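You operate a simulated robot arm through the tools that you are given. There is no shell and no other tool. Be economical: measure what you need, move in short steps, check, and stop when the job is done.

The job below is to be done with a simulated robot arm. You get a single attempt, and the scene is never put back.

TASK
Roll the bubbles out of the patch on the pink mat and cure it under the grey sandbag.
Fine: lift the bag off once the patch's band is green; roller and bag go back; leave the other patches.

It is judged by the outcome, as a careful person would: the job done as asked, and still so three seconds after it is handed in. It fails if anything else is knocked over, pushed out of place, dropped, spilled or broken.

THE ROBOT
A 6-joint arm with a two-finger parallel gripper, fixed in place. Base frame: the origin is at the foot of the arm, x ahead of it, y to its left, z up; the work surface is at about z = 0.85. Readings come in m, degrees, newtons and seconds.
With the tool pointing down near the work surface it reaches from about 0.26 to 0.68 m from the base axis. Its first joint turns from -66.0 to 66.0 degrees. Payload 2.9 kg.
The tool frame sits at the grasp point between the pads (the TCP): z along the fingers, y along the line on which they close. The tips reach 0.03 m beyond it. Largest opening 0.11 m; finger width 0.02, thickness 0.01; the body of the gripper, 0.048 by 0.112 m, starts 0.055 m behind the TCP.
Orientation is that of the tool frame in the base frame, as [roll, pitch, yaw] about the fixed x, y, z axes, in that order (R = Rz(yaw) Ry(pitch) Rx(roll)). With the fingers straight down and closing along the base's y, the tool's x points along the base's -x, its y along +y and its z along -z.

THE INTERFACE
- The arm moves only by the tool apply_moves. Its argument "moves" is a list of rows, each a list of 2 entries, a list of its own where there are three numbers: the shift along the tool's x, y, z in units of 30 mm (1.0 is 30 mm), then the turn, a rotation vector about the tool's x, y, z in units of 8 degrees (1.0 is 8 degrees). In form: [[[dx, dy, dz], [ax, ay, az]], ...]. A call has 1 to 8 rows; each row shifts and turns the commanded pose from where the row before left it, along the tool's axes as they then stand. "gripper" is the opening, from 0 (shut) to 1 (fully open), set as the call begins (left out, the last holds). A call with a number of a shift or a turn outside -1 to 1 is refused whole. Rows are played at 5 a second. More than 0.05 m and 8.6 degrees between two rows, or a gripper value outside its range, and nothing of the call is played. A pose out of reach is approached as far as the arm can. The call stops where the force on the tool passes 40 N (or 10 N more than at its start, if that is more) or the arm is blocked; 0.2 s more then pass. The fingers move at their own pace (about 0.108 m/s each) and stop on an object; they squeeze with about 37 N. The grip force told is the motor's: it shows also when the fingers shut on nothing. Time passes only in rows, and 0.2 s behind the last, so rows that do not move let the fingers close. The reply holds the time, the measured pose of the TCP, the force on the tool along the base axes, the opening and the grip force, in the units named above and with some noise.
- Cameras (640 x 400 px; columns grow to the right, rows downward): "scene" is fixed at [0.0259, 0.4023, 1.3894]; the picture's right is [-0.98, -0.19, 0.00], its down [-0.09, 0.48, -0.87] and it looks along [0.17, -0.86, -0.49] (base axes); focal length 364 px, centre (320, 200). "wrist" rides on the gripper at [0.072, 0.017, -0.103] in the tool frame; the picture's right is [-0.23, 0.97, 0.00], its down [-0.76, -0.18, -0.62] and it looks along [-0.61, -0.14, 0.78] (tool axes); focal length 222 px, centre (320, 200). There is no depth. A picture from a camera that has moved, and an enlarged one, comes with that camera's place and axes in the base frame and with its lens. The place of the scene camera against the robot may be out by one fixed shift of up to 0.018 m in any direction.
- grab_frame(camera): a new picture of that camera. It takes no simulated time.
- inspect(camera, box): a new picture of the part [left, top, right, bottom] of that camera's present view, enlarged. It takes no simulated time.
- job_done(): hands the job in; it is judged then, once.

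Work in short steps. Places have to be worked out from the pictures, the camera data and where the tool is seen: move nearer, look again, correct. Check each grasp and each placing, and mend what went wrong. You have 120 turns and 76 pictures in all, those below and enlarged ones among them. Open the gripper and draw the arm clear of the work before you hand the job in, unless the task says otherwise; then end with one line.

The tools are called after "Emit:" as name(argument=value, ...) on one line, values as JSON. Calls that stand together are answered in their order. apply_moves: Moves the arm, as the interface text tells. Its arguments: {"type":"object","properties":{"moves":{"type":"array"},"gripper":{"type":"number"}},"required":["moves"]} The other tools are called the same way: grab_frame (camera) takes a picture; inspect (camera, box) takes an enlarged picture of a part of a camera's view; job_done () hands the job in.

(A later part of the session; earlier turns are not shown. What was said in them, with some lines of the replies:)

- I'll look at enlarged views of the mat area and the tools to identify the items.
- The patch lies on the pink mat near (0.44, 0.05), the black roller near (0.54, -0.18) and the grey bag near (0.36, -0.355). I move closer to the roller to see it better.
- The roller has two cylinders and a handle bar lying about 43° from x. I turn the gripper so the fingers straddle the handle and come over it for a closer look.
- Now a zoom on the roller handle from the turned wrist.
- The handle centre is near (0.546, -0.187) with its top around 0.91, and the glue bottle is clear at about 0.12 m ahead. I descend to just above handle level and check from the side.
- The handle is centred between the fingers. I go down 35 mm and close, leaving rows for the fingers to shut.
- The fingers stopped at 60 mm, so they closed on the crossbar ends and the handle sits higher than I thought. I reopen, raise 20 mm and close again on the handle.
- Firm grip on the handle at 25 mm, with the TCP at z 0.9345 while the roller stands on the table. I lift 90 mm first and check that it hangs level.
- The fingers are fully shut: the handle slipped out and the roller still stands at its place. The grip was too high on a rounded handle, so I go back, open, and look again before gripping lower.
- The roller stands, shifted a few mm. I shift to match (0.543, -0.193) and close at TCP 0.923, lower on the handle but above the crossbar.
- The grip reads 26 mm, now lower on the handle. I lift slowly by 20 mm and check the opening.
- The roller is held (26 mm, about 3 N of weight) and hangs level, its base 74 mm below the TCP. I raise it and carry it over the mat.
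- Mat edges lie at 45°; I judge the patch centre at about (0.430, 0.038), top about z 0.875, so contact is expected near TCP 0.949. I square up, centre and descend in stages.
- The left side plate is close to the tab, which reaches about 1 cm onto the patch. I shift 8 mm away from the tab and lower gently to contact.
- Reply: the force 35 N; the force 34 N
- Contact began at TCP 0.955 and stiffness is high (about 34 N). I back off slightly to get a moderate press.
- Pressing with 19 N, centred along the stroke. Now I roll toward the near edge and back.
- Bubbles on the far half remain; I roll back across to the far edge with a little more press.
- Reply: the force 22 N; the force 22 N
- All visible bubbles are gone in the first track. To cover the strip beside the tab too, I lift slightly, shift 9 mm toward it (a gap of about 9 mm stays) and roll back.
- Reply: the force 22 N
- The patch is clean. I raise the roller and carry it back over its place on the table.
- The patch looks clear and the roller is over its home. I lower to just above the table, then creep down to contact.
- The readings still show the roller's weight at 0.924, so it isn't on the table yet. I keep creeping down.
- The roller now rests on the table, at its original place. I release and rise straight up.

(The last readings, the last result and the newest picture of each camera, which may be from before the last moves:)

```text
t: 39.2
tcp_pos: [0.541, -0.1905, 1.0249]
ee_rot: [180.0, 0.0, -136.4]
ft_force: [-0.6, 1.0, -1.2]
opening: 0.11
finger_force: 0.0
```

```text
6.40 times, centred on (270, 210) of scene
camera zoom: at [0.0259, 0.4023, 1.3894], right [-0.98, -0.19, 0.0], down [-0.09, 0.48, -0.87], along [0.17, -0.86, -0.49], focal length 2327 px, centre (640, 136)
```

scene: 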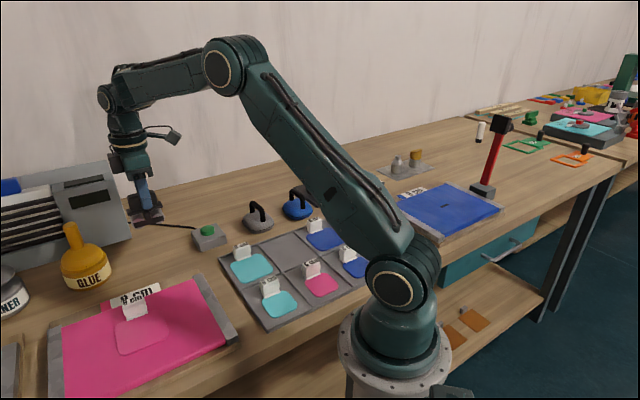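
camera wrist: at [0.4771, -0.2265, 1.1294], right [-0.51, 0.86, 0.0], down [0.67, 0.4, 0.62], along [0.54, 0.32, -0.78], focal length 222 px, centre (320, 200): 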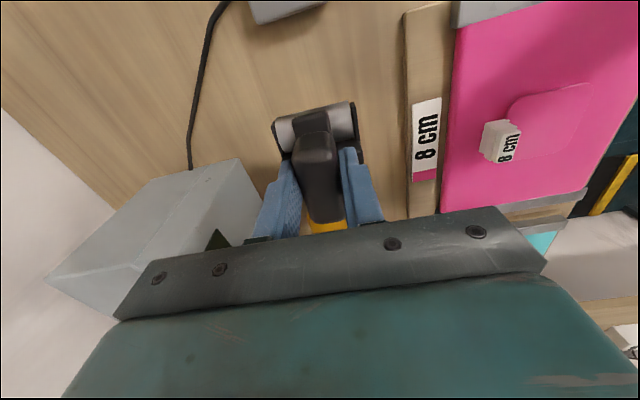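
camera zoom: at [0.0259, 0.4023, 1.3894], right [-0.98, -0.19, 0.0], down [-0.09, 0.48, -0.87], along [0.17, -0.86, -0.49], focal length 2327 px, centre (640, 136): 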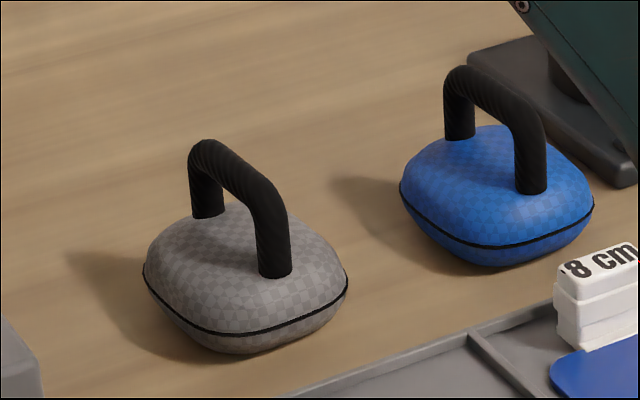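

The roller stands upright at home and everything else is undisturbed. Next is the grey bag: its loop handle spans about 129° from x, so I move over it and turn the gripper to close across the handle.

Emit:
apply_moves(moves=[[[0, 0, -0.6], [0, 0, 0]], [[0.95, 0, -0.3], [0, 0, 0]], [[0.95, 0, -0.3], [0, 0, 0]], [[0.95, 0, 0], [0, 0, 0.9]], [[0.95, 0, 0], [0, 0, 0]], [[0.95, 0, 0], [0, 0, 0]], [[0.95, 0, 0], [0, 0, 0]], [[0.95, 0, 0], [0, 0, 0]]])

Emit:
apply_moves(moves=[[[0, 0, 0], [0, 0, 0.99]], [[0, 0, 0], [0, 0, 0.99]], [[0, 0, 0], [0, 0, 0.99]], [[0, 0, 0], [0, 0, 0.99]], [[0, 0, 0], [0, 0, 0.99]], [[0, 0, 0], [0, 0, 0.99]], [[0, 0, 0], [0, 0, 0.99]], [[0, 0, 0], [0, 0, 0.99]]])

Emit:
apply_moves(moves=[[[0, 0, 0], [0, 0, 0.99]], [[0, 0, 0], [0, 0, 0.99]], [[0, 0, 0], [0, 0, 0.99]], [[0, 0, 0], [0, 0, 0]]])

Emit:
grab_frame(camera="wrist")

```text
t: 41.0
tcp_pos: [0.3866, -0.3169, 1.06]
ee_rot: [180.0, -0.1, -143.6]
ft_force: [0.1, 0.0, -0.2]
opening: 0.1103
finger_force: 0.2
```

```text
t: 42.8
tcp_pos: [0.3882, -0.3163, 1.0593]
ee_rot: [179.9, 0.0, 152.9]
ft_force: [1.0, 0.0, 0.2]
opening: 0.11
finger_force: 0.1
```

```text
t: 43.8
tcp_pos: [0.3878, -0.3163, 1.0614]
ee_rot: [179.9, 0.0, 129.2]
ft_force: [0.2, -0.4, 0.2]
opening: 0.11
finger_force: 0.0
```

```text
35 pictures are left
camera wrist: at [0.3538, -0.2494, 1.1627], right [0.9, 0.44, 0.0], down [0.34, -0.7, 0.62], along [0.27, -0.56, -0.78], focal length 222 px, centre (320, 200)
```

wrist: 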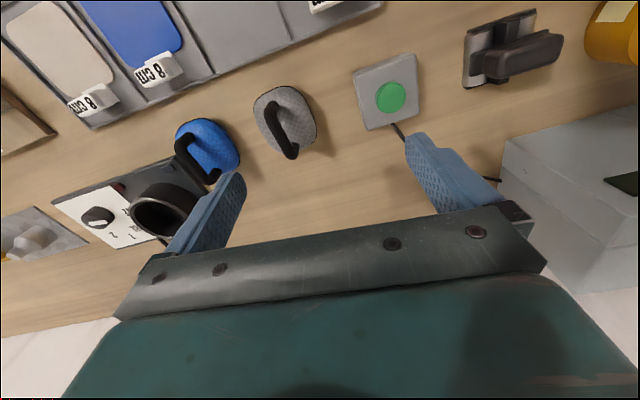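

Emit:
inspect(camera="wrist", box=[220, 60, 360, 180])

```text
3.33 times, centred on (290, 120) of wrist
camera zoom: at [0.3538, -0.2494, 1.1627], right [0.9, 0.44, 0.0], down [0.34, -0.7, 0.62], along [0.27, -0.56, -0.78], focal length 740 px, centre (420, 467)
```

zoom: 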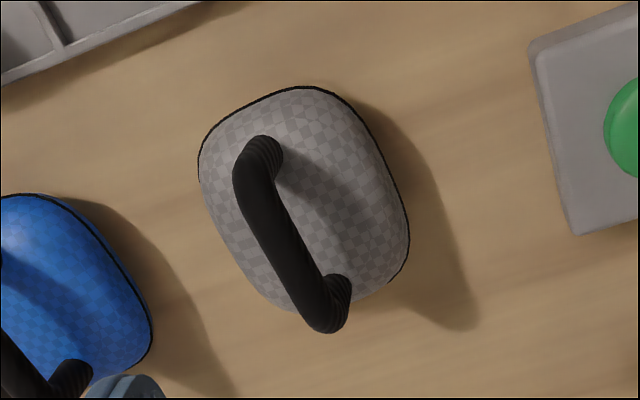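

The handle centre appears near (0.356, -0.356) at about 139°. I partly close the fingers to clear the neighbours, turn 10°, move over it, and look again.

Emit:
apply_moves(moves=[[[0, 0, 0], [0, 0, -0.62]], [[0, 0, 0], [0, 0, -0.62]], [[0, -0.85, 0], [0, 0, 0]], [[-0.07, -0.85, 0], [0, 0, 0]], [[0, 0, 0.7], [0, 0, 0]], [[0, 0, 0.7], [0, 0, 0]], [[0, 0, 0], [0, 0, 0]]], gripper=0.6)

Emit:
grab_frame(camera="wrist")

Emit:
inspect(camera="scene", box=[220, 150, 320, 240])

```text
t: 45.4
tcp_pos: [0.3565, -0.3576, 1.0179]
ee_rot: [-180.0, 0.0, 139.1]
ft_force: [-0.3, 0.9, 0.1]
opening: 0.0658
finger_force: 0.0
```

```text
33 pictures are left
camera wrist: at [0.3125, -0.2969, 1.1198], right [0.81, 0.59, 0.0], down [0.46, -0.63, 0.62], along [0.37, -0.5, -0.78], focal length 222 px, centre (320, 200)
```

wrist: 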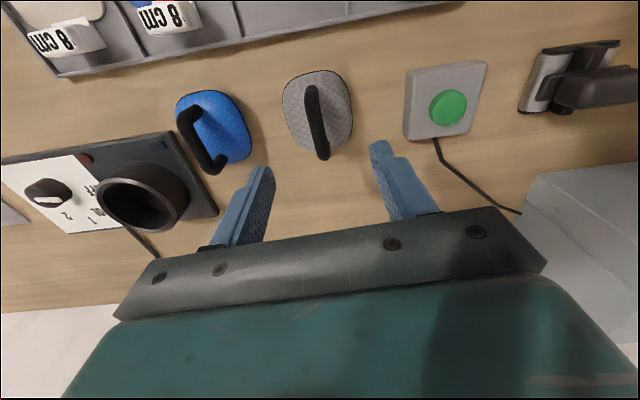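

```text
4.44 times, centred on (270, 195) of scene
camera zoom: at [0.0259, 0.4023, 1.3894], right [-0.98, -0.19, 0.0], down [-0.09, 0.48, -0.87], along [0.17, -0.86, -0.49], focal length 1616 px, centre (542, 222)
```

zoom: 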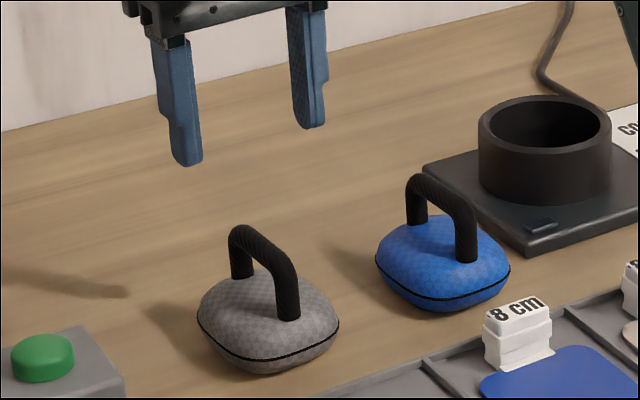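

The bag is right under the TCP; the bar is about 3° off. I correct the turn and descend to TCP 0.927 so the tips stay above the bag's body, then close.

Emit:
apply_moves(moves=[[[0, 0, 0.7], [0, 0, 0.34]], [[0, 0, 0.8], [0, 0, 0]], [[0, 0, 0.8], [0, 0, 0]], [[0, 0, 0.73], [0, 0, 0]], [[0, 0, 0], [0, 0, 0]]])

Emit:
inspect(camera="scene", box=[220, 150, 320, 240])

Emit:
inspect(camera="wrist", box=[220, 60, 420, 220])

```text
t: 46.6
tcp_pos: [0.3553, -0.3564, 0.9271]
ee_rot: [-179.9, -0.1, 136.5]
ft_force: [-0.3, 0.3, -0.8]
opening: 0.066
finger_force: 0.0
```

```text
4.44 times, centred on (270, 195) of scene
camera zoom: at [0.0259, 0.4023, 1.3894], right [-0.98, -0.19, 0.0], down [-0.09, 0.48, -0.87], along [0.17, -0.86, -0.49], focal length 1616 px, centre (542, 222)
```

zoom: 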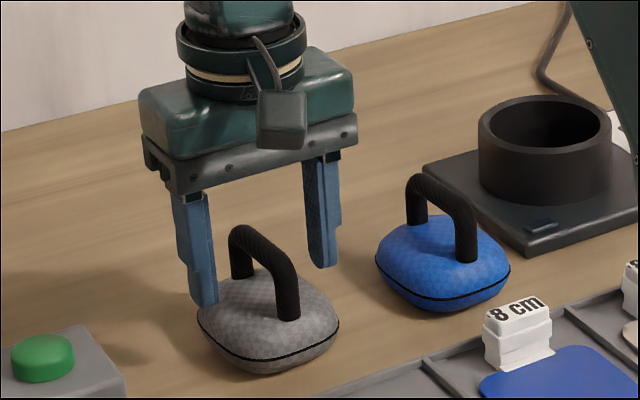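

```text
2.50 times, centred on (320, 140) of wrist
camera zoom: at [0.3138, -0.2935, 1.0287], right [0.84, 0.55, 0.0], down [0.43, -0.65, 0.62], along [0.34, -0.52, -0.78], focal length 555 px, centre (320, 350)
```

zoom: 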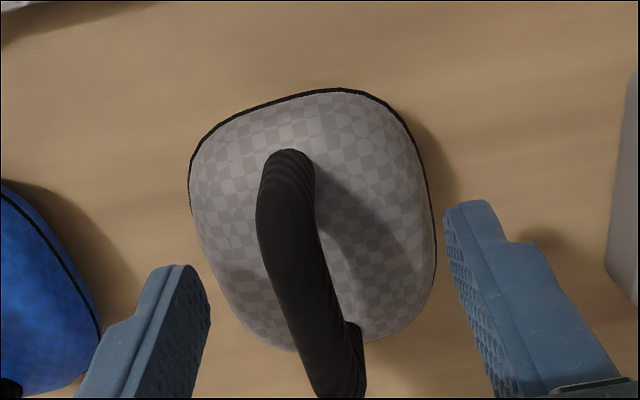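

The bar sits between the fingers, centred a few mm toward tool +x. I nudge 4 mm and close.

Emit:
apply_moves(moves=[[[0.13, 0, 0.07], [0, 0, 0]], [[0, 0, 0], [0, 0, 0]]])

Emit:
apply_moves(moves=[[[0, 0, 0], [0, 0, 0]], [[0, 0, 0], [0, 0, 0]], [[0, 0, 0], [0, 0, 0]]], gripper=0)

Emit:
apply_moves(moves=[[[0, 0, -0.15], [0, 0, 0]], [[0, 0, -0.2], [0, 0, 0]], [[0, 0, -0.2], [0, 0, 0]], [[0, 0, -0.2], [0, 0, 0]], [[0, 0, 0], [0, 0, 0]]])

Emit:
inspect(camera="scene", box=[220, 150, 320, 240])

```text
t: 47.2
tcp_pos: [0.3537, -0.354, 0.9244]
ee_rot: [-180.0, 0.0, 136.3]
ft_force: [-0.3, 0.3, 0.2]
opening: 0.066
finger_force: 0.1
```

```text
t: 48.0
tcp_pos: [0.3527, -0.3531, 0.925]
ee_rot: [180.0, 0.0, 136.5]
ft_force: [-2.2, 0.5, 1.9]
opening: 0.0134
finger_force: 36.6
```

```text
t: 49.2
tcp_pos: [0.3535, -0.3539, 0.9481]
ee_rot: [180.0, 0.0, 136.5]
ft_force: [0.3, -0.4, -5.0]
opening: 0.0137
finger_force: 37.7
```

```text
4.44 times, centred on (270, 195) of scene
camera zoom: at [0.026, 0.4022, 1.3894], right [-0.98, -0.19, 0.0], down [-0.09, 0.48, -0.87], along [0.17, -0.86, -0.49], focal length 1616 px, centre (542, 222)
```

zoom: 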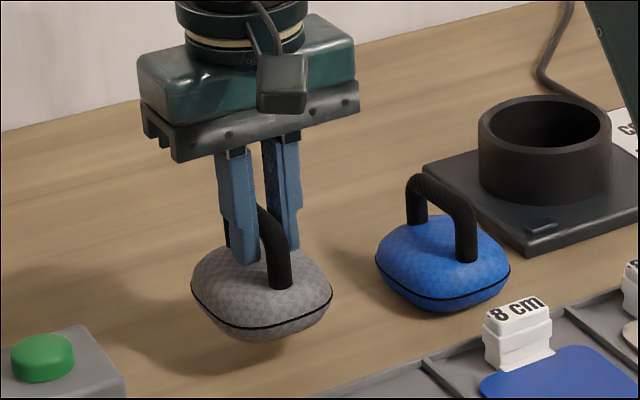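

The bag is held (13.5 mm, about 5 N), hanging level. I raise it and carry it toward the patch, keeping its orientation, which matches the mat.

Emit:
apply_moves(moves=[[[0, 0, -0.7], [0, 0, 0.19]], [[0, 0, -0.7], [0, 0, 0]], [[0, 0, -0.7], [0, 0, 0]], [[0, 0, -0.65], [0, 0, 0]], [[0.35, 0.5, 0], [0, 0, 0]], [[0.52, 0.8, 0], [0, 0, 0]], [[0.52, 0.8, 0], [0, 0, 0]], [[0.52, 0.8, 0], [0, 0, 0]]])

Emit:
apply_moves(moves=[[[0.52, 0.8, 0], [0, 0, 0]], [[0.52, 0.8, 0], [0, 0, 0]], [[0.52, 0.8, 0], [0, 0, 0]], [[0.52, 0.8, 0], [0, 0, 0]], [[0.52, 0.8, 0], [0, 0, 0]], [[0.52, 0.8, 0], [0, 0, 0]], [[0.52, 0.8, 0], [0, 0, 0]], [[0, 0, 0], [0, 0, 0]]])

```text
t: 51.0
tcp_pos: [0.3747, -0.2521, 1.0298]
ee_rot: [180.0, -0.1, 134.9]
ft_force: [0.1, 0.4, -5.6]
opening: 0.0135
finger_force: 37.0
```

```text
t: 52.8
tcp_pos: [0.4161, -0.0545, 1.031]
ee_rot: [-180.0, -0.1, 135.0]
ft_force: [-1.4, -0.1, -4.8]
opening: 0.0133
finger_force: 37.1
```

Carrying on to the patch centre at (0.428, 0.040).

Emit:
apply_moves(moves=[[[0.486, 0.63, 0], [0, 0, 0]], [[0.486, 0.63, 0], [0, 0, 0]], [[0.486, 0.63, 0], [0, 0, 0]], [[0.486, 0.63, 0], [0, 0, 0]], [[0, 0, 0], [0, 0, 0]]])

Emit:
inspect(camera="scene", box=[40, 220, 260, 380])

Emit:
inspect(camera="wrist", box=[180, 0, 460, 180])

```text
t: 54.0
tcp_pos: [0.4296, 0.0393, 1.0298]
ee_rot: [180.0, -0.1, 134.9]
ft_force: [0.4, -0.3, -4.9]
opening: 0.0133
finger_force: 36.4
```

```text
2.50 times, centred on (150, 300) of scene
camera zoom: at [0.026, 0.4023, 1.3894], right [-0.98, -0.19, 0.0], down [-0.09, 0.48, -0.87], along [0.17, -0.86, -0.49], focal length 909 px, centre (745, -50)
```

zoom: 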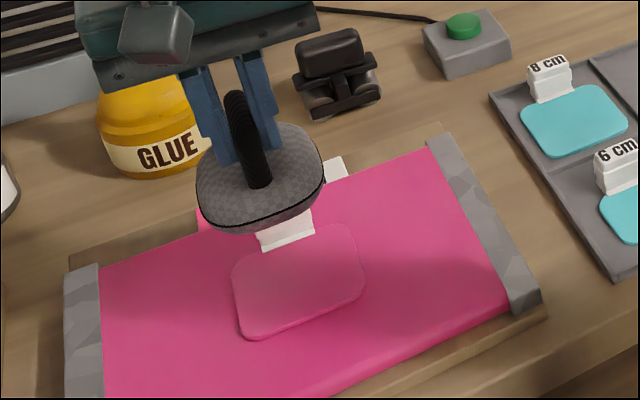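

```text
2.22 times, centred on (320, 90) of wrist
camera zoom: at [0.3893, 0.104, 1.132], right [0.85, 0.53, 0.0], down [0.41, -0.66, 0.62], along [0.33, -0.53, -0.78], focal length 494 px, centre (320, 444)
```

zoom: 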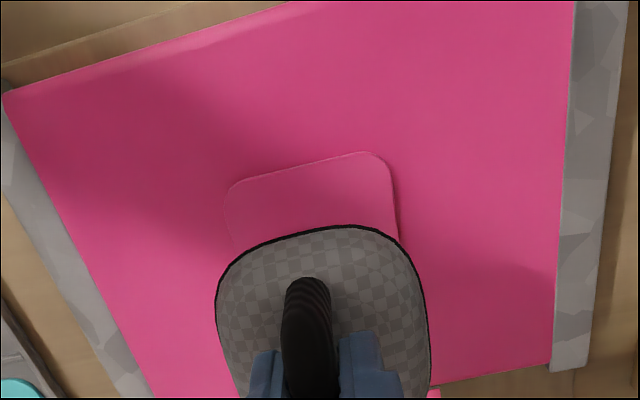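

Alignment with the patch is within a few mm (I judge its centre at u 0.330, v -0.280; TCP at 0.332, -0.276). I descend to about 1 cm above contact and check the tab.

Emit:
apply_moves(moves=[[[0, 0, 0.7], [0, 0, 0]], [[0, 0, 0.7], [0, 0, 0]], [[0, 0, 0.7], [0, 0, 0]], [[0, 0, 0], [0, 0, 0]]])

Emit:
inspect(camera="scene", box=[80, 250, 240, 370])

Emit:
inspect(camera="wrist", box=[180, 0, 460, 180])

```text
t: 54.8
tcp_pos: [0.4299, 0.042, 0.9793]
ee_rot: [179.4, 0.2, 135.4]
ft_force: [-5.7, 2.5, 7.9]
opening: 0.0133
finger_force: 36.9
stopped in row 3: the force on the tool passed its limit (the readings are from after the stop); the commanded pose is now the measured one
```

```text
3.33 times, centred on (160, 310) of scene
camera zoom: at [0.0256, 0.4023, 1.3894], right [-0.98, -0.19, 0.0], down [-0.09, 0.48, -0.87], along [0.17, -0.86, -0.49], focal length 1212 px, centre (853, -167)
```

zoom: 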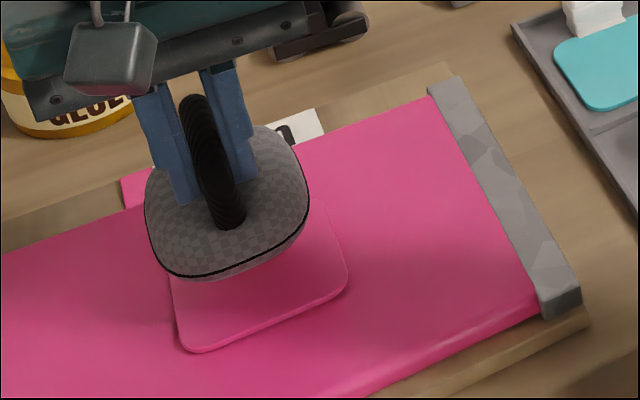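

```text
2.22 times, centred on (320, 90) of wrist
camera zoom: at [0.3882, 0.1051, 1.0815], right [0.85, 0.53, 0.01], down [0.41, -0.66, 0.62], along [0.34, -0.52, -0.78], focal length 494 px, centre (320, 444)
```

zoom: 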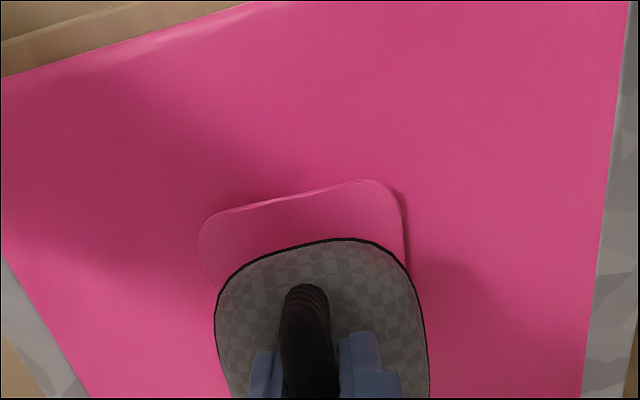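

Force rose early, at TCP 0.98: the bag's rim touches the tab, as the bag hangs about 8 mm toward it from the TCP. I raise it and check the tab.

Emit:
apply_moves(moves=[[[0, 0, -0.6], [0, 0, 0]], [[0, 0, -0.6], [0, 0, 0]], [[0.4, 0, 0], [0, 0, 0]], [[0, 0, 0], [0, 0, 0]]])

Emit:
inspect(camera="scene", box=[80, 250, 240, 370])

Emit:
inspect(camera="wrist", box=[180, 0, 460, 180])

```text
t: 55.8
tcp_pos: [0.4195, 0.0494, 1.0148]
ee_rot: [179.4, 0.2, 135.3]
ft_force: [-1.1, 0.8, -5.6]
opening: 0.0137
finger_force: 37.4
```

```text
3.33 times, centred on (160, 310) of scene
camera zoom: at [0.026, 0.4023, 1.3894], right [-0.98, -0.19, 0.0], down [-0.09, 0.48, -0.87], along [0.17, -0.86, -0.49], focal length 1212 px, centre (853, -167)
```

zoom: 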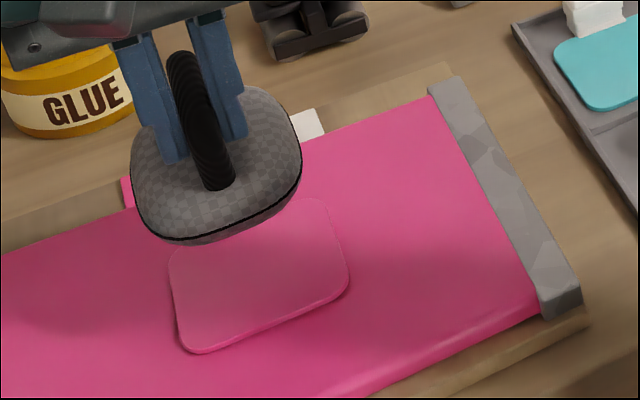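

```text
2.22 times, centred on (320, 90) of wrist
camera zoom: at [0.3791, 0.1125, 1.1167], right [0.85, 0.53, 0.01], down [0.41, -0.66, 0.62], along [0.34, -0.52, -0.78], focal length 494 px, centre (320, 444)
```

zoom: 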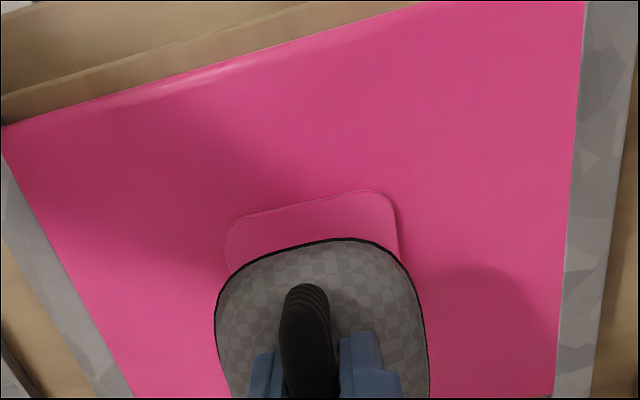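

The tab and patch look unmoved. Now the bag is 12 mm farther from the tab; I move back 3 mm toward patch centre and descend slowly.

Emit:
apply_moves(moves=[[[-0.1, 0, 0.4], [0, 0, 0]], [[0, 0, 0.4], [0, 0, 0]], [[0, 0, 0.3], [0, 0, 0]], [[0, 0, 0], [0, 0, 0]]])

Emit:
apply_moves(moves=[[[0, 0, 0.1], [0, 0, 0]], [[0, 0, 0.1], [0, 0, 0]], [[0, 0, 0], [0, 0, 0]]])

Emit:
inspect(camera="scene", box=[80, 250, 240, 370])

```text
t: 56.8
tcp_pos: [0.4239, 0.0469, 0.9813]
ee_rot: [179.4, 0.3, 135.4]
ft_force: [0.4, 1.2, -4.6]
opening: 0.0135
finger_force: 37.4
```

```text
t: 57.6
tcp_pos: [0.4235, 0.0497, 0.9761]
ee_rot: [179.2, 0.4, 135.4]
ft_force: [-8.4, 3.3, 25.4]
opening: 0.0136
finger_force: 37.0
```

```text
3.33 times, centred on (160, 310) of scene
camera zoom: at [0.0253, 0.4023, 1.3894], right [-0.98, -0.19, 0.0], down [-0.09, 0.48, -0.87], along [0.17, -0.86, -0.49], focal length 1212 px, centre (853, -167)
```

zoom: 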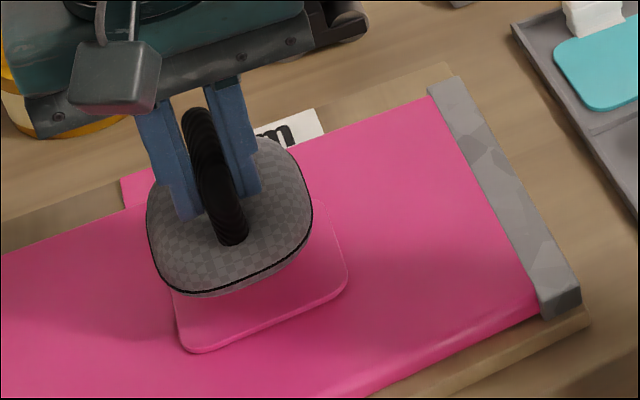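

It still grazes the tab: the bag is longer along its handle (about 85 mm) and hangs about 13 mm off the TCP. I raise, level the small tilt, shift 10 mm further from the tab, and try again.

Emit:
apply_moves(moves=[[[0, 0, -0.4], [0, 0, 0]], [[0.33, 0, 0], [0, 0, 0]], [[0, 0, 0], [0, 0, 0]]])

Emit:
apply_moves(moves=[[[0, 0, 0.3], [0, 0, 0]], [[0, 0, 0.1], [0, 0, 0]], [[0, 0, 0.1], [0, 0, 0]], [[0, 0, 0], [0, 0, 0]]])

Emit:
inspect(camera="wrist", box=[180, 0, 460, 180])

```text
t: 58.4
tcp_pos: [0.4178, 0.0549, 0.9868]
ee_rot: [179.4, 0.2, 135.3]
ft_force: [0.7, 0.4, -5.4]
opening: 0.0136
finger_force: 36.7
```

```text
t: 59.4
tcp_pos: [0.4171, 0.054, 0.9735]
ee_rot: [179.4, 0.3, 135.3]
ft_force: [0.3, -0.3, -5.6]
opening: 0.0135
finger_force: 37.7
```

```text
2.22 times, centred on (320, 90) of wrist
camera zoom: at [0.3757, 0.118, 1.0747], right [0.85, 0.53, 0.01], down [0.41, -0.66, 0.62], along [0.34, -0.52, -0.78], focal length 494 px, centre (320, 444)
```

zoom: 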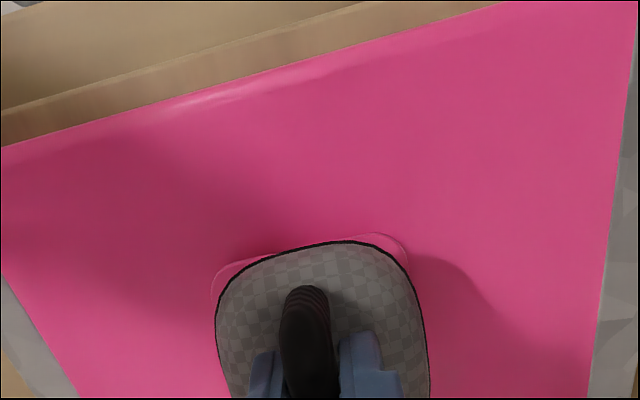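

No contact yet at 0.9735, below the earlier touch, and the bag now covers nearly the whole patch. I keep lowering in small steps.

Emit:
apply_moves(moves=[[[0, 0, 0.15], [0, 0, 0]], [[0, 0, 0.15], [0, 0, 0]], [[0, 0, 0], [0, 0, 0]]])

Emit:
apply_moves(moves=[[[0, 0, 0.1], [0, 0, 0]], [[0, 0, 0.1], [0, 0, 0]], [[0, 0, 0], [0, 0, 0]]])

```text
t: 60.2
tcp_pos: [0.4169, 0.0551, 0.9631]
ee_rot: [179.4, 0.3, 135.3]
ft_force: [0.1, -1.2, -5.0]
opening: 0.0136
finger_force: 37.0
```

```text
t: 61.0
tcp_pos: [0.4181, 0.0542, 0.9581]
ee_rot: [179.3, 0.2, 135.3]
ft_force: [-2.6, -1.0, 6.0]
opening: 0.0136
finger_force: 37.2
```

Contact at about 0.958, as expected for the patch surface. I check both views before letting go.

Emit:
inspect(camera="scene", box=[80, 250, 240, 370])

Emit:
inspect(camera="wrist", box=[180, 0, 460, 180])

```text
3.33 times, centred on (160, 310) of scene
camera zoom: at [0.0258, 0.4022, 1.3894], right [-0.98, -0.19, 0.0], down [-0.09, 0.48, -0.87], along [0.17, -0.86, -0.49], focal length 1212 px, centre (853, -167)
```

zoom: 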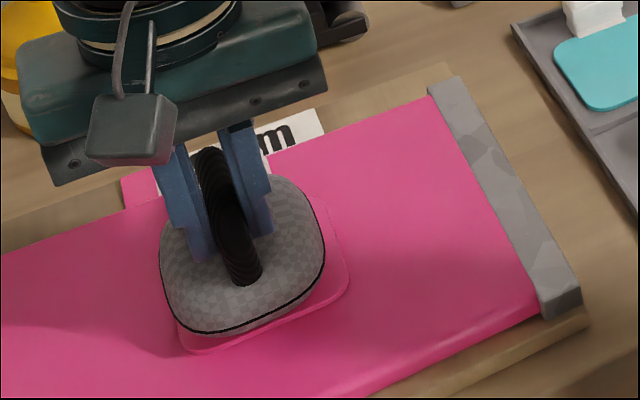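

```text
2.22 times, centred on (320, 90) of wrist
camera zoom: at [0.3759, 0.1182, 1.0596], right [0.85, 0.53, 0.01], down [0.41, -0.67, 0.62], along [0.34, -0.52, -0.78], focal length 494 px, centre (320, 444)
```

zoom: 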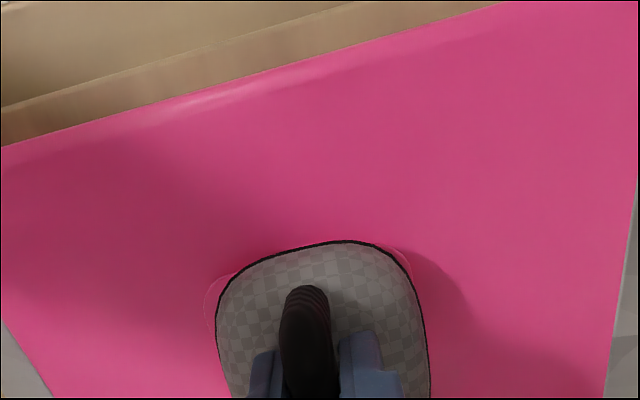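

The bag rests well centred on the patch, clear of the tab. I release partially, rise clear, and look for the band.

Emit:
apply_moves(moves=[[[0, 0, 0], [0, 0, 0]], [[0, 0, 0], [0, 0, 0]], [[0, 0, -0.5], [0, 0, 0]], [[0, 0, -0.8], [0, 0, 0]], [[0, 0, -0.8], [0, 0, 0]], [[0, 0, 0], [0, 0, 0]]], gripper=0.5)

Emit:
inspect(camera="scene", box=[80, 250, 240, 370])

Emit:
grab_frame(camera="wrist")

```text
t: 62.4
tcp_pos: [0.4165, 0.0566, 1.022]
ee_rot: [179.4, 0.3, 135.4]
ft_force: [-0.3, 0.1, -1.1]
opening: 0.055
finger_force: 0.1
```

```text
3.33 times, centred on (160, 310) of scene
camera zoom: at [0.0259, 0.4023, 1.3894], right [-0.98, -0.19, 0.0], down [-0.09, 0.48, -0.87], along [0.17, -0.86, -0.49], focal length 1212 px, centre (853, -167)
```

zoom: 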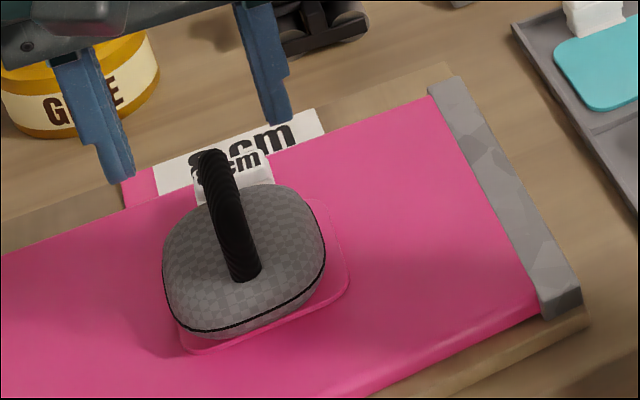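

```text
17 pictures are left
camera wrist: at [0.3744, 0.1187, 1.1229], right [0.85, 0.53, 0.01], down [0.41, -0.66, 0.62], along [0.34, -0.52, -0.78], focal length 222 px, centre (320, 200)
```

wrist: 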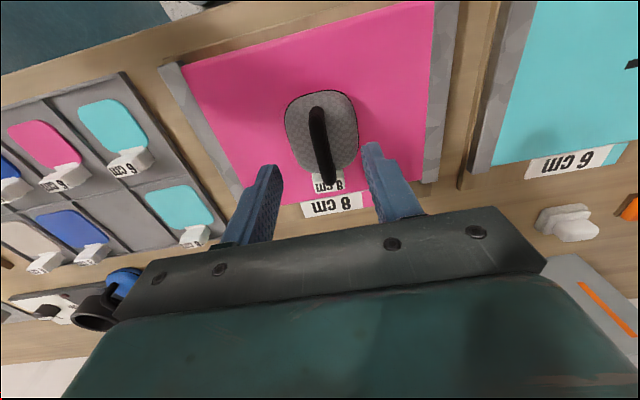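

The bag stands stably with the tab visible behind it. I wait about 9 s, then inspect the tab and patch.

Emit:
apply_moves(moves=[[[0, 0, 0], [0, 0, 0]], [[0, 0, 0], [0, 0, 0]], [[0, 0, 0], [0, 0, 0]], [[0, 0, 0], [0, 0, 0]], [[0, 0, 0], [0, 0, 0]], [[0, 0, 0], [0, 0, 0]], [[0, 0, 0], [0, 0, 0]], [[0, 0, 0], [0, 0, 0]]])

Emit:
apply_moves(moves=[[[0, 0, 0], [0, 0, 0]], [[0, 0, 0], [0, 0, 0]], [[0, 0, 0], [0, 0, 0]], [[0, 0, 0], [0, 0, 0]], [[0, 0, 0], [0, 0, 0]], [[0, 0, 0], [0, 0, 0]], [[0, 0, 0], [0, 0, 0]], [[0, 0, 0], [0, 0, 0]]])

Emit:
inspect(camera="scene", box=[110, 270, 180, 340])

Emit:
inspect(camera="wrist", box=[270, 80, 370, 220])

```text
t: 64.2
tcp_pos: [0.4152, 0.0553, 1.0215]
ee_rot: [179.4, 0.4, 135.3]
ft_force: [-0.2, -0.4, 0.4]
opening: 0.0551
finger_force: 0.2
```

```text
t: 66.0
tcp_pos: [0.4166, 0.0556, 1.0206]
ee_rot: [179.5, 0.4, 135.3]
ft_force: [0.6, 0.4, -0.3]
opening: 0.0551
finger_force: 0.1
```

```text
5.71 times, centred on (145, 305) of scene
camera zoom: at [0.0259, 0.4023, 1.3894], right [-0.98, -0.19, 0.0], down [-0.09, 0.48, -0.87], along [0.17, -0.86, -0.49], focal length 2078 px, centre (1320, -400)
```

zoom: 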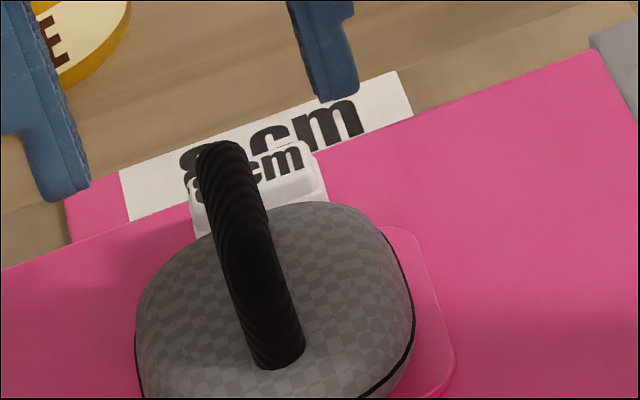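

```text
2.86 times, centred on (320, 150) of wrist
camera zoom: at [0.3744, 0.1186, 1.1226], right [0.85, 0.53, 0.01], down [0.41, -0.66, 0.62], along [0.34, -0.52, -0.78], focal length 635 px, centre (320, 343)
```

zoom: 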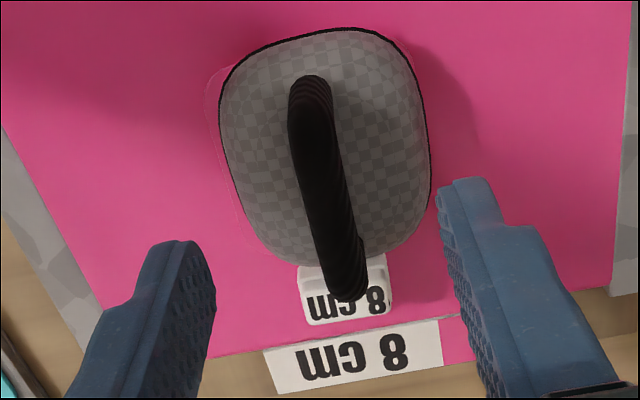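

No green visible yet. I keep waiting, then look again.

Emit:
apply_moves(moves=[[[0, 0, 0], [0, 0, 0]], [[0, 0, 0], [0, 0, 0]], [[0, 0, 0], [0, 0, 0]], [[0, 0, 0], [0, 0, 0]], [[0, 0, 0], [0, 0, 0]], [[0, 0, 0], [0, 0, 0]], [[0, 0, 0], [0, 0, 0]], [[0, 0, 0], [0, 0, 0]]])

Emit:
apply_moves(moves=[[[0, 0, 0], [0, 0, 0]], [[0, 0, 0], [0, 0, 0]], [[0, 0, 0], [0, 0, 0]], [[0, 0, 0], [0, 0, 0]], [[0, 0, 0], [0, 0, 0]], [[0, 0, 0], [0, 0, 0]], [[0, 0, 0], [0, 0, 0]], [[0, 0, 0], [0, 0, 0]]])

Emit:
apply_moves(moves=[[[0, 0, 0], [0, 0, 0]], [[0, 0, 0], [0, 0, 0]], [[0, 0, 0], [0, 0, 0]], [[0, 0, 0], [0, 0, 0]], [[0, 0, 0], [0, 0, 0]], [[0, 0, 0], [0, 0, 0]], [[0, 0, 0], [0, 0, 0]], [[0, 0, 0], [0, 0, 0]]])

Emit:
inspect(camera="scene", box=[90, 260, 200, 360])

```text
t: 67.8
tcp_pos: [0.4171, 0.0549, 1.0205]
ee_rot: [179.4, 0.3, 135.3]
ft_force: [0.6, -0.5, -0.6]
opening: 0.0551
finger_force: 0.1
```

```text
t: 69.6
tcp_pos: [0.4171, 0.0548, 1.0204]
ee_rot: [179.3, 0.3, 135.2]
ft_force: [0.1, 0.0, -0.7]
opening: 0.0549
finger_force: 0.1
```

```text
t: 71.4
tcp_pos: [0.4165, 0.0551, 1.0215]
ee_rot: [179.4, 0.3, 135.3]
ft_force: [-0.7, -0.1, 0.7]
opening: 0.0551
finger_force: 0.0
```

```text
4.00 times, centred on (145, 310) of scene
camera zoom: at [0.0259, 0.4023, 1.3894], right [-0.98, -0.19, 0.0], down [-0.09, 0.48, -0.87], along [0.17, -0.86, -0.49], focal length 1455 px, centre (1020, -240)
```

zoom: 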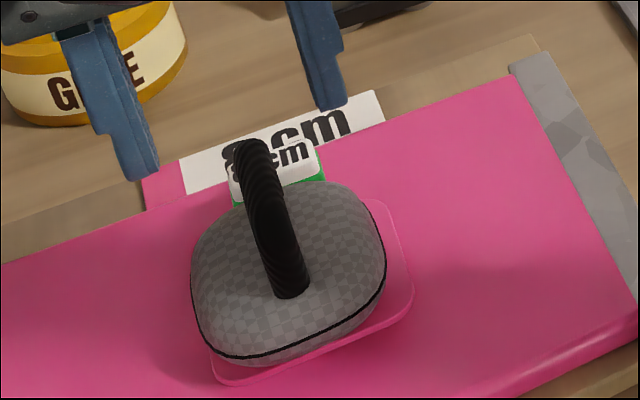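

The tab's band is green. I descend back over the handle and grip the bag.

Emit:
apply_moves(moves=[[[0, 0, 0.7], [0, 0, 0]], [[0, 0, 0.7], [0, 0, 0]], [[0, 0, 0.65], [0, 0, 0]], [[0, 0, 0], [0, 0, 0]]])

Emit:
apply_moves(moves=[[[0, 0, 0], [0, 0, 0]], [[0, 0, 0], [0, 0, 0]], [[0, 0, 0], [0, 0, 0]]], gripper=0)

Emit:
apply_moves(moves=[[[0, 0, -0.15], [0, 0, 0]], [[0, 0, -0.4], [0, 0, 0]], [[0, 0, -0.6], [0, 0, 0]], [[0, 0, -0.6], [0, 0, 0]], [[0, 0, -0.6], [0, 0, 0]]])

Emit:
inspect(camera="scene", box=[40, 200, 280, 360])

```text
t: 72.4
tcp_pos: [0.4182, 0.0544, 0.959]
ee_rot: [179.5, 0.4, 135.3]
ft_force: [-0.2, 1.2, -0.6]
opening: 0.055
finger_force: 0.1
```

```text
t: 73.2
tcp_pos: [0.4169, 0.0541, 0.9594]
ee_rot: [179.3, 0.2, 135.2]
ft_force: [-0.3, 0.8, -0.4]
opening: 0.0134
finger_force: 37.0
```

```text
t: 74.4
tcp_pos: [0.4156, 0.0548, 1.0313]
ee_rot: [179.4, 0.2, 135.2]
ft_force: [0.4, 0.2, -4.7]
opening: 0.0133
finger_force: 36.9
```

```text
2.50 times, centred on (160, 280) of scene
camera zoom: at [0.026, 0.4023, 1.3894], right [-0.98, -0.19, 0.0], down [-0.09, 0.48, -0.87], along [0.17, -0.86, -0.49], focal length 909 px, centre (720, 0)
```

zoom: 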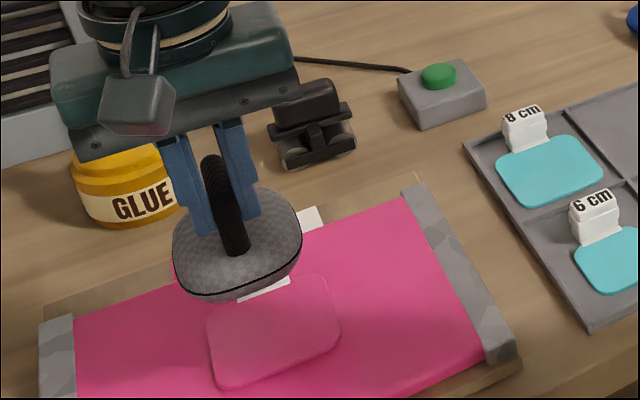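

The bag is lifted, and the patch stays in place. I carry it back along the same route to its home.

Emit:
apply_moves(moves=[[[-0.58, -0.795, 0], [0, 0, 0]], [[-0.58, -0.795, 0], [0, 0, 0]], [[-0.58, -0.795, 0], [0, 0, 0]], [[-0.58, -0.795, 0], [0, 0, 0]], [[-0.58, -0.795, 0], [0, 0, 0]], [[-0.58, -0.795, 0], [0, 0, 0]], [[-0.58, -0.795, 0], [0, 0, 0]]])

Emit:
apply_moves(moves=[[[-0.58, -0.795, 0], [0, 0, 0]], [[-0.58, -0.795, 0], [0, 0, 0]], [[-0.58, -0.795, 0], [0, 0, 0]], [[-0.58, -0.795, 0], [0, 0, 0]], [[-0.58, -0.795, 0], [0, 0, 0]], [[-0.58, -0.795, 0], [0, 0, 0]], [[-0.58, -0.795, 0], [0, 0, 0]], [[0, 0, 0], [0, 0, -0.16]]])

Emit:
inspect(camera="scene", box=[60, 180, 340, 360])

```text
t: 76.0
tcp_pos: [0.3856, -0.1491, 1.0277]
ee_rot: [179.5, 0.3, 135.3]
ft_force: [0.3, 0.9, -5.7]
opening: 0.0132
finger_force: 36.6
```

```text
t: 77.8
tcp_pos: [0.3533, -0.3544, 1.026]
ee_rot: [179.4, 0.3, 136.6]
ft_force: [-0.1, 0.4, -5.0]
opening: 0.0134
finger_force: 37.0
```

```text
2.22 times, centred on (200, 270) of scene
camera zoom: at [0.026, 0.4022, 1.3894], right [-0.98, -0.19, 0.0], down [-0.09, 0.48, -0.87], along [0.17, -0.86, -0.49], focal length 808 px, centre (587, 44)
```

zoom: 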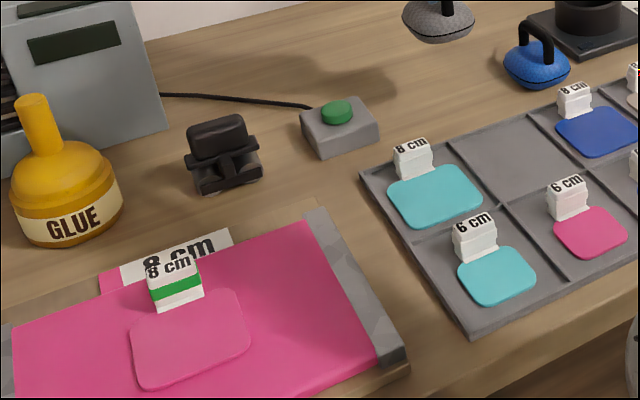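

The band is clearly green and the patch flat. The bag is over its home; I lower it (contact expected near TCP 0.925) in small final steps.

Emit:
apply_moves(moves=[[[0, 0, 0.8], [0, 0, 0]], [[0, 0, 0.8], [0, 0, 0]], [[0, 0, 0.8], [0, 0, 0]], [[0, 0, 0.6], [0, 0, 0]], [[0, 0, 0.15], [0, 0, 0]], [[0, 0, 0], [0, 0, 0]]])

Emit:
apply_moves(moves=[[[0, 0, 0.1], [0, 0, 0]], [[0, 0, 0], [0, 0, 0]]])

```text
t: 79.2
tcp_pos: [0.3548, -0.3534, 0.9316]
ee_rot: [179.5, 0.4, 136.6]
ft_force: [0.0, 0.5, -5.5]
opening: 0.0134
finger_force: 37.0
```

```text
t: 79.8
tcp_pos: [0.3541, -0.3552, 0.9288]
ee_rot: [179.5, 0.2, 136.6]
ft_force: [0.0, 0.7, -5.0]
opening: 0.0133
finger_force: 37.0
```

Emit:
apply_moves(moves=[[[0, 0, 0.1], [0, 0, 0]], [[0, 0, 0], [0, 0, 0]]])

Emit:
apply_moves(moves=[[[0, 0, 0.05], [0, 0, 0]], [[0, 0, 0], [0, 0, 0]]])

```text
t: 80.4
tcp_pos: [0.3552, -0.3541, 0.9271]
ee_rot: [179.3, 0.3, 136.6]
ft_force: [-3.3, 6.3, 12.6]
opening: 0.0132
finger_force: 36.6
```

```text
t: 81.2
tcp_pos: [0.354, -0.3531, 0.9288]
ee_rot: [179.4, 0.4, 136.5]
ft_force: [-3.7, 4.9, 6.5]
opening: 0.0136
finger_force: 37.0
stopped in row 2: the force on the tool passed its limit (the readings are from after the stop); the commanded pose is now the measured one
```

The bag is on the table (contact at 0.928). I open only partly to stay clear of the neighbours and rise.

Emit:
apply_moves(moves=[[[0, 0, 0], [0, 0, 0]], [[0, 0, 0], [0, 0, 0]], [[0, 0, -0.5], [0, 0, 0]], [[0, 0, -0.8], [0, 0, 0]], [[0, 0, -0.9], [0, 0, 0]], [[0, 0, -0.9], [0, 0, 0]], [[0, 0, -0.9], [0, 0, 0]], [[0, 0, 0], [0, 0, 0]]], gripper=0.55)

Emit:
grab_frame(camera="scene")

Emit:
inspect(camera="scene", box=[220, 180, 320, 240])

```text
t: 83.0
tcp_pos: [0.3537, -0.3528, 1.0486]
ee_rot: [179.4, 0.4, 136.5]
ft_force: [0.1, 0.5, 0.4]
opening: 0.0604
finger_force: 0.1
```

```text
11 pictures are left
```

scene: 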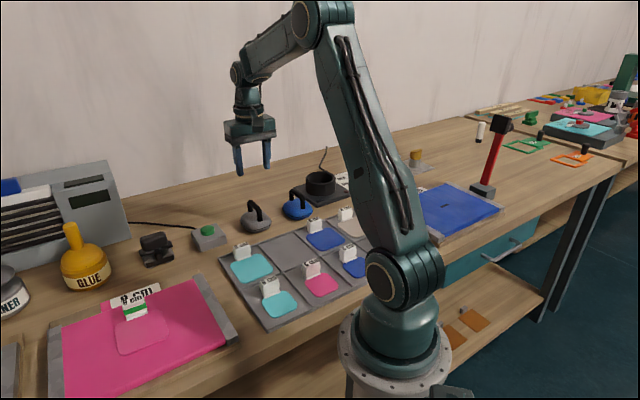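

```text
6.40 times, centred on (270, 210) of scene
camera zoom: at [0.0259, 0.4023, 1.3894], right [-0.98, -0.19, 0.0], down [-0.09, 0.48, -0.87], along [0.17, -0.86, -0.49], focal length 2327 px, centre (640, 136)
```

zoom: 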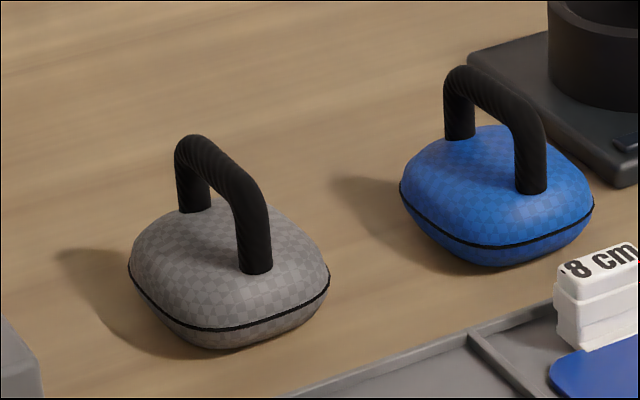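

The bag is back within about 7 mm of where it stood. I rise clear, open fully, and take a last look at the patch.

Emit:
apply_moves(moves=[[[0, 0, -0.9], [0, 0, 0]], [[0, 0, -0.9], [0, 0, 0]], [[0, 0, -0.9], [0, 0, 0]], [[0, 0, 0], [0, 0, 0]]], gripper=1)

Emit:
inspect(camera="scene", box=[90, 260, 200, 360])

```text
t: 84.0
tcp_pos: [0.3527, -0.3561, 1.1282]
ee_rot: [179.5, 0.4, 136.6]
ft_force: [-0.5, -0.3, -0.6]
opening: 0.1098
finger_force: 0.1
```

```text
4.00 times, centred on (145, 310) of scene
camera zoom: at [0.0259, 0.4023, 1.3894], right [-0.98, -0.19, 0.0], down [-0.09, 0.48, -0.87], along [0.17, -0.86, -0.49], focal length 1455 px, centre (1020, -240)
```

zoom: 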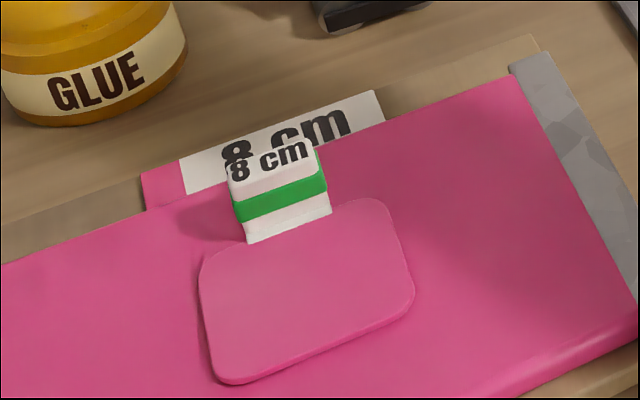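

The patch is bubble-free with a green band, the tools are back, and the arm is clear, so I hand the job in.

Emit:
job_done()

```text
The job is handed in.
```

The patch on the pink mat is rolled free of bubbles and cured (green band), the roller and grey bag are back within a few millimetres of where they stood, and the other patches were not touched.
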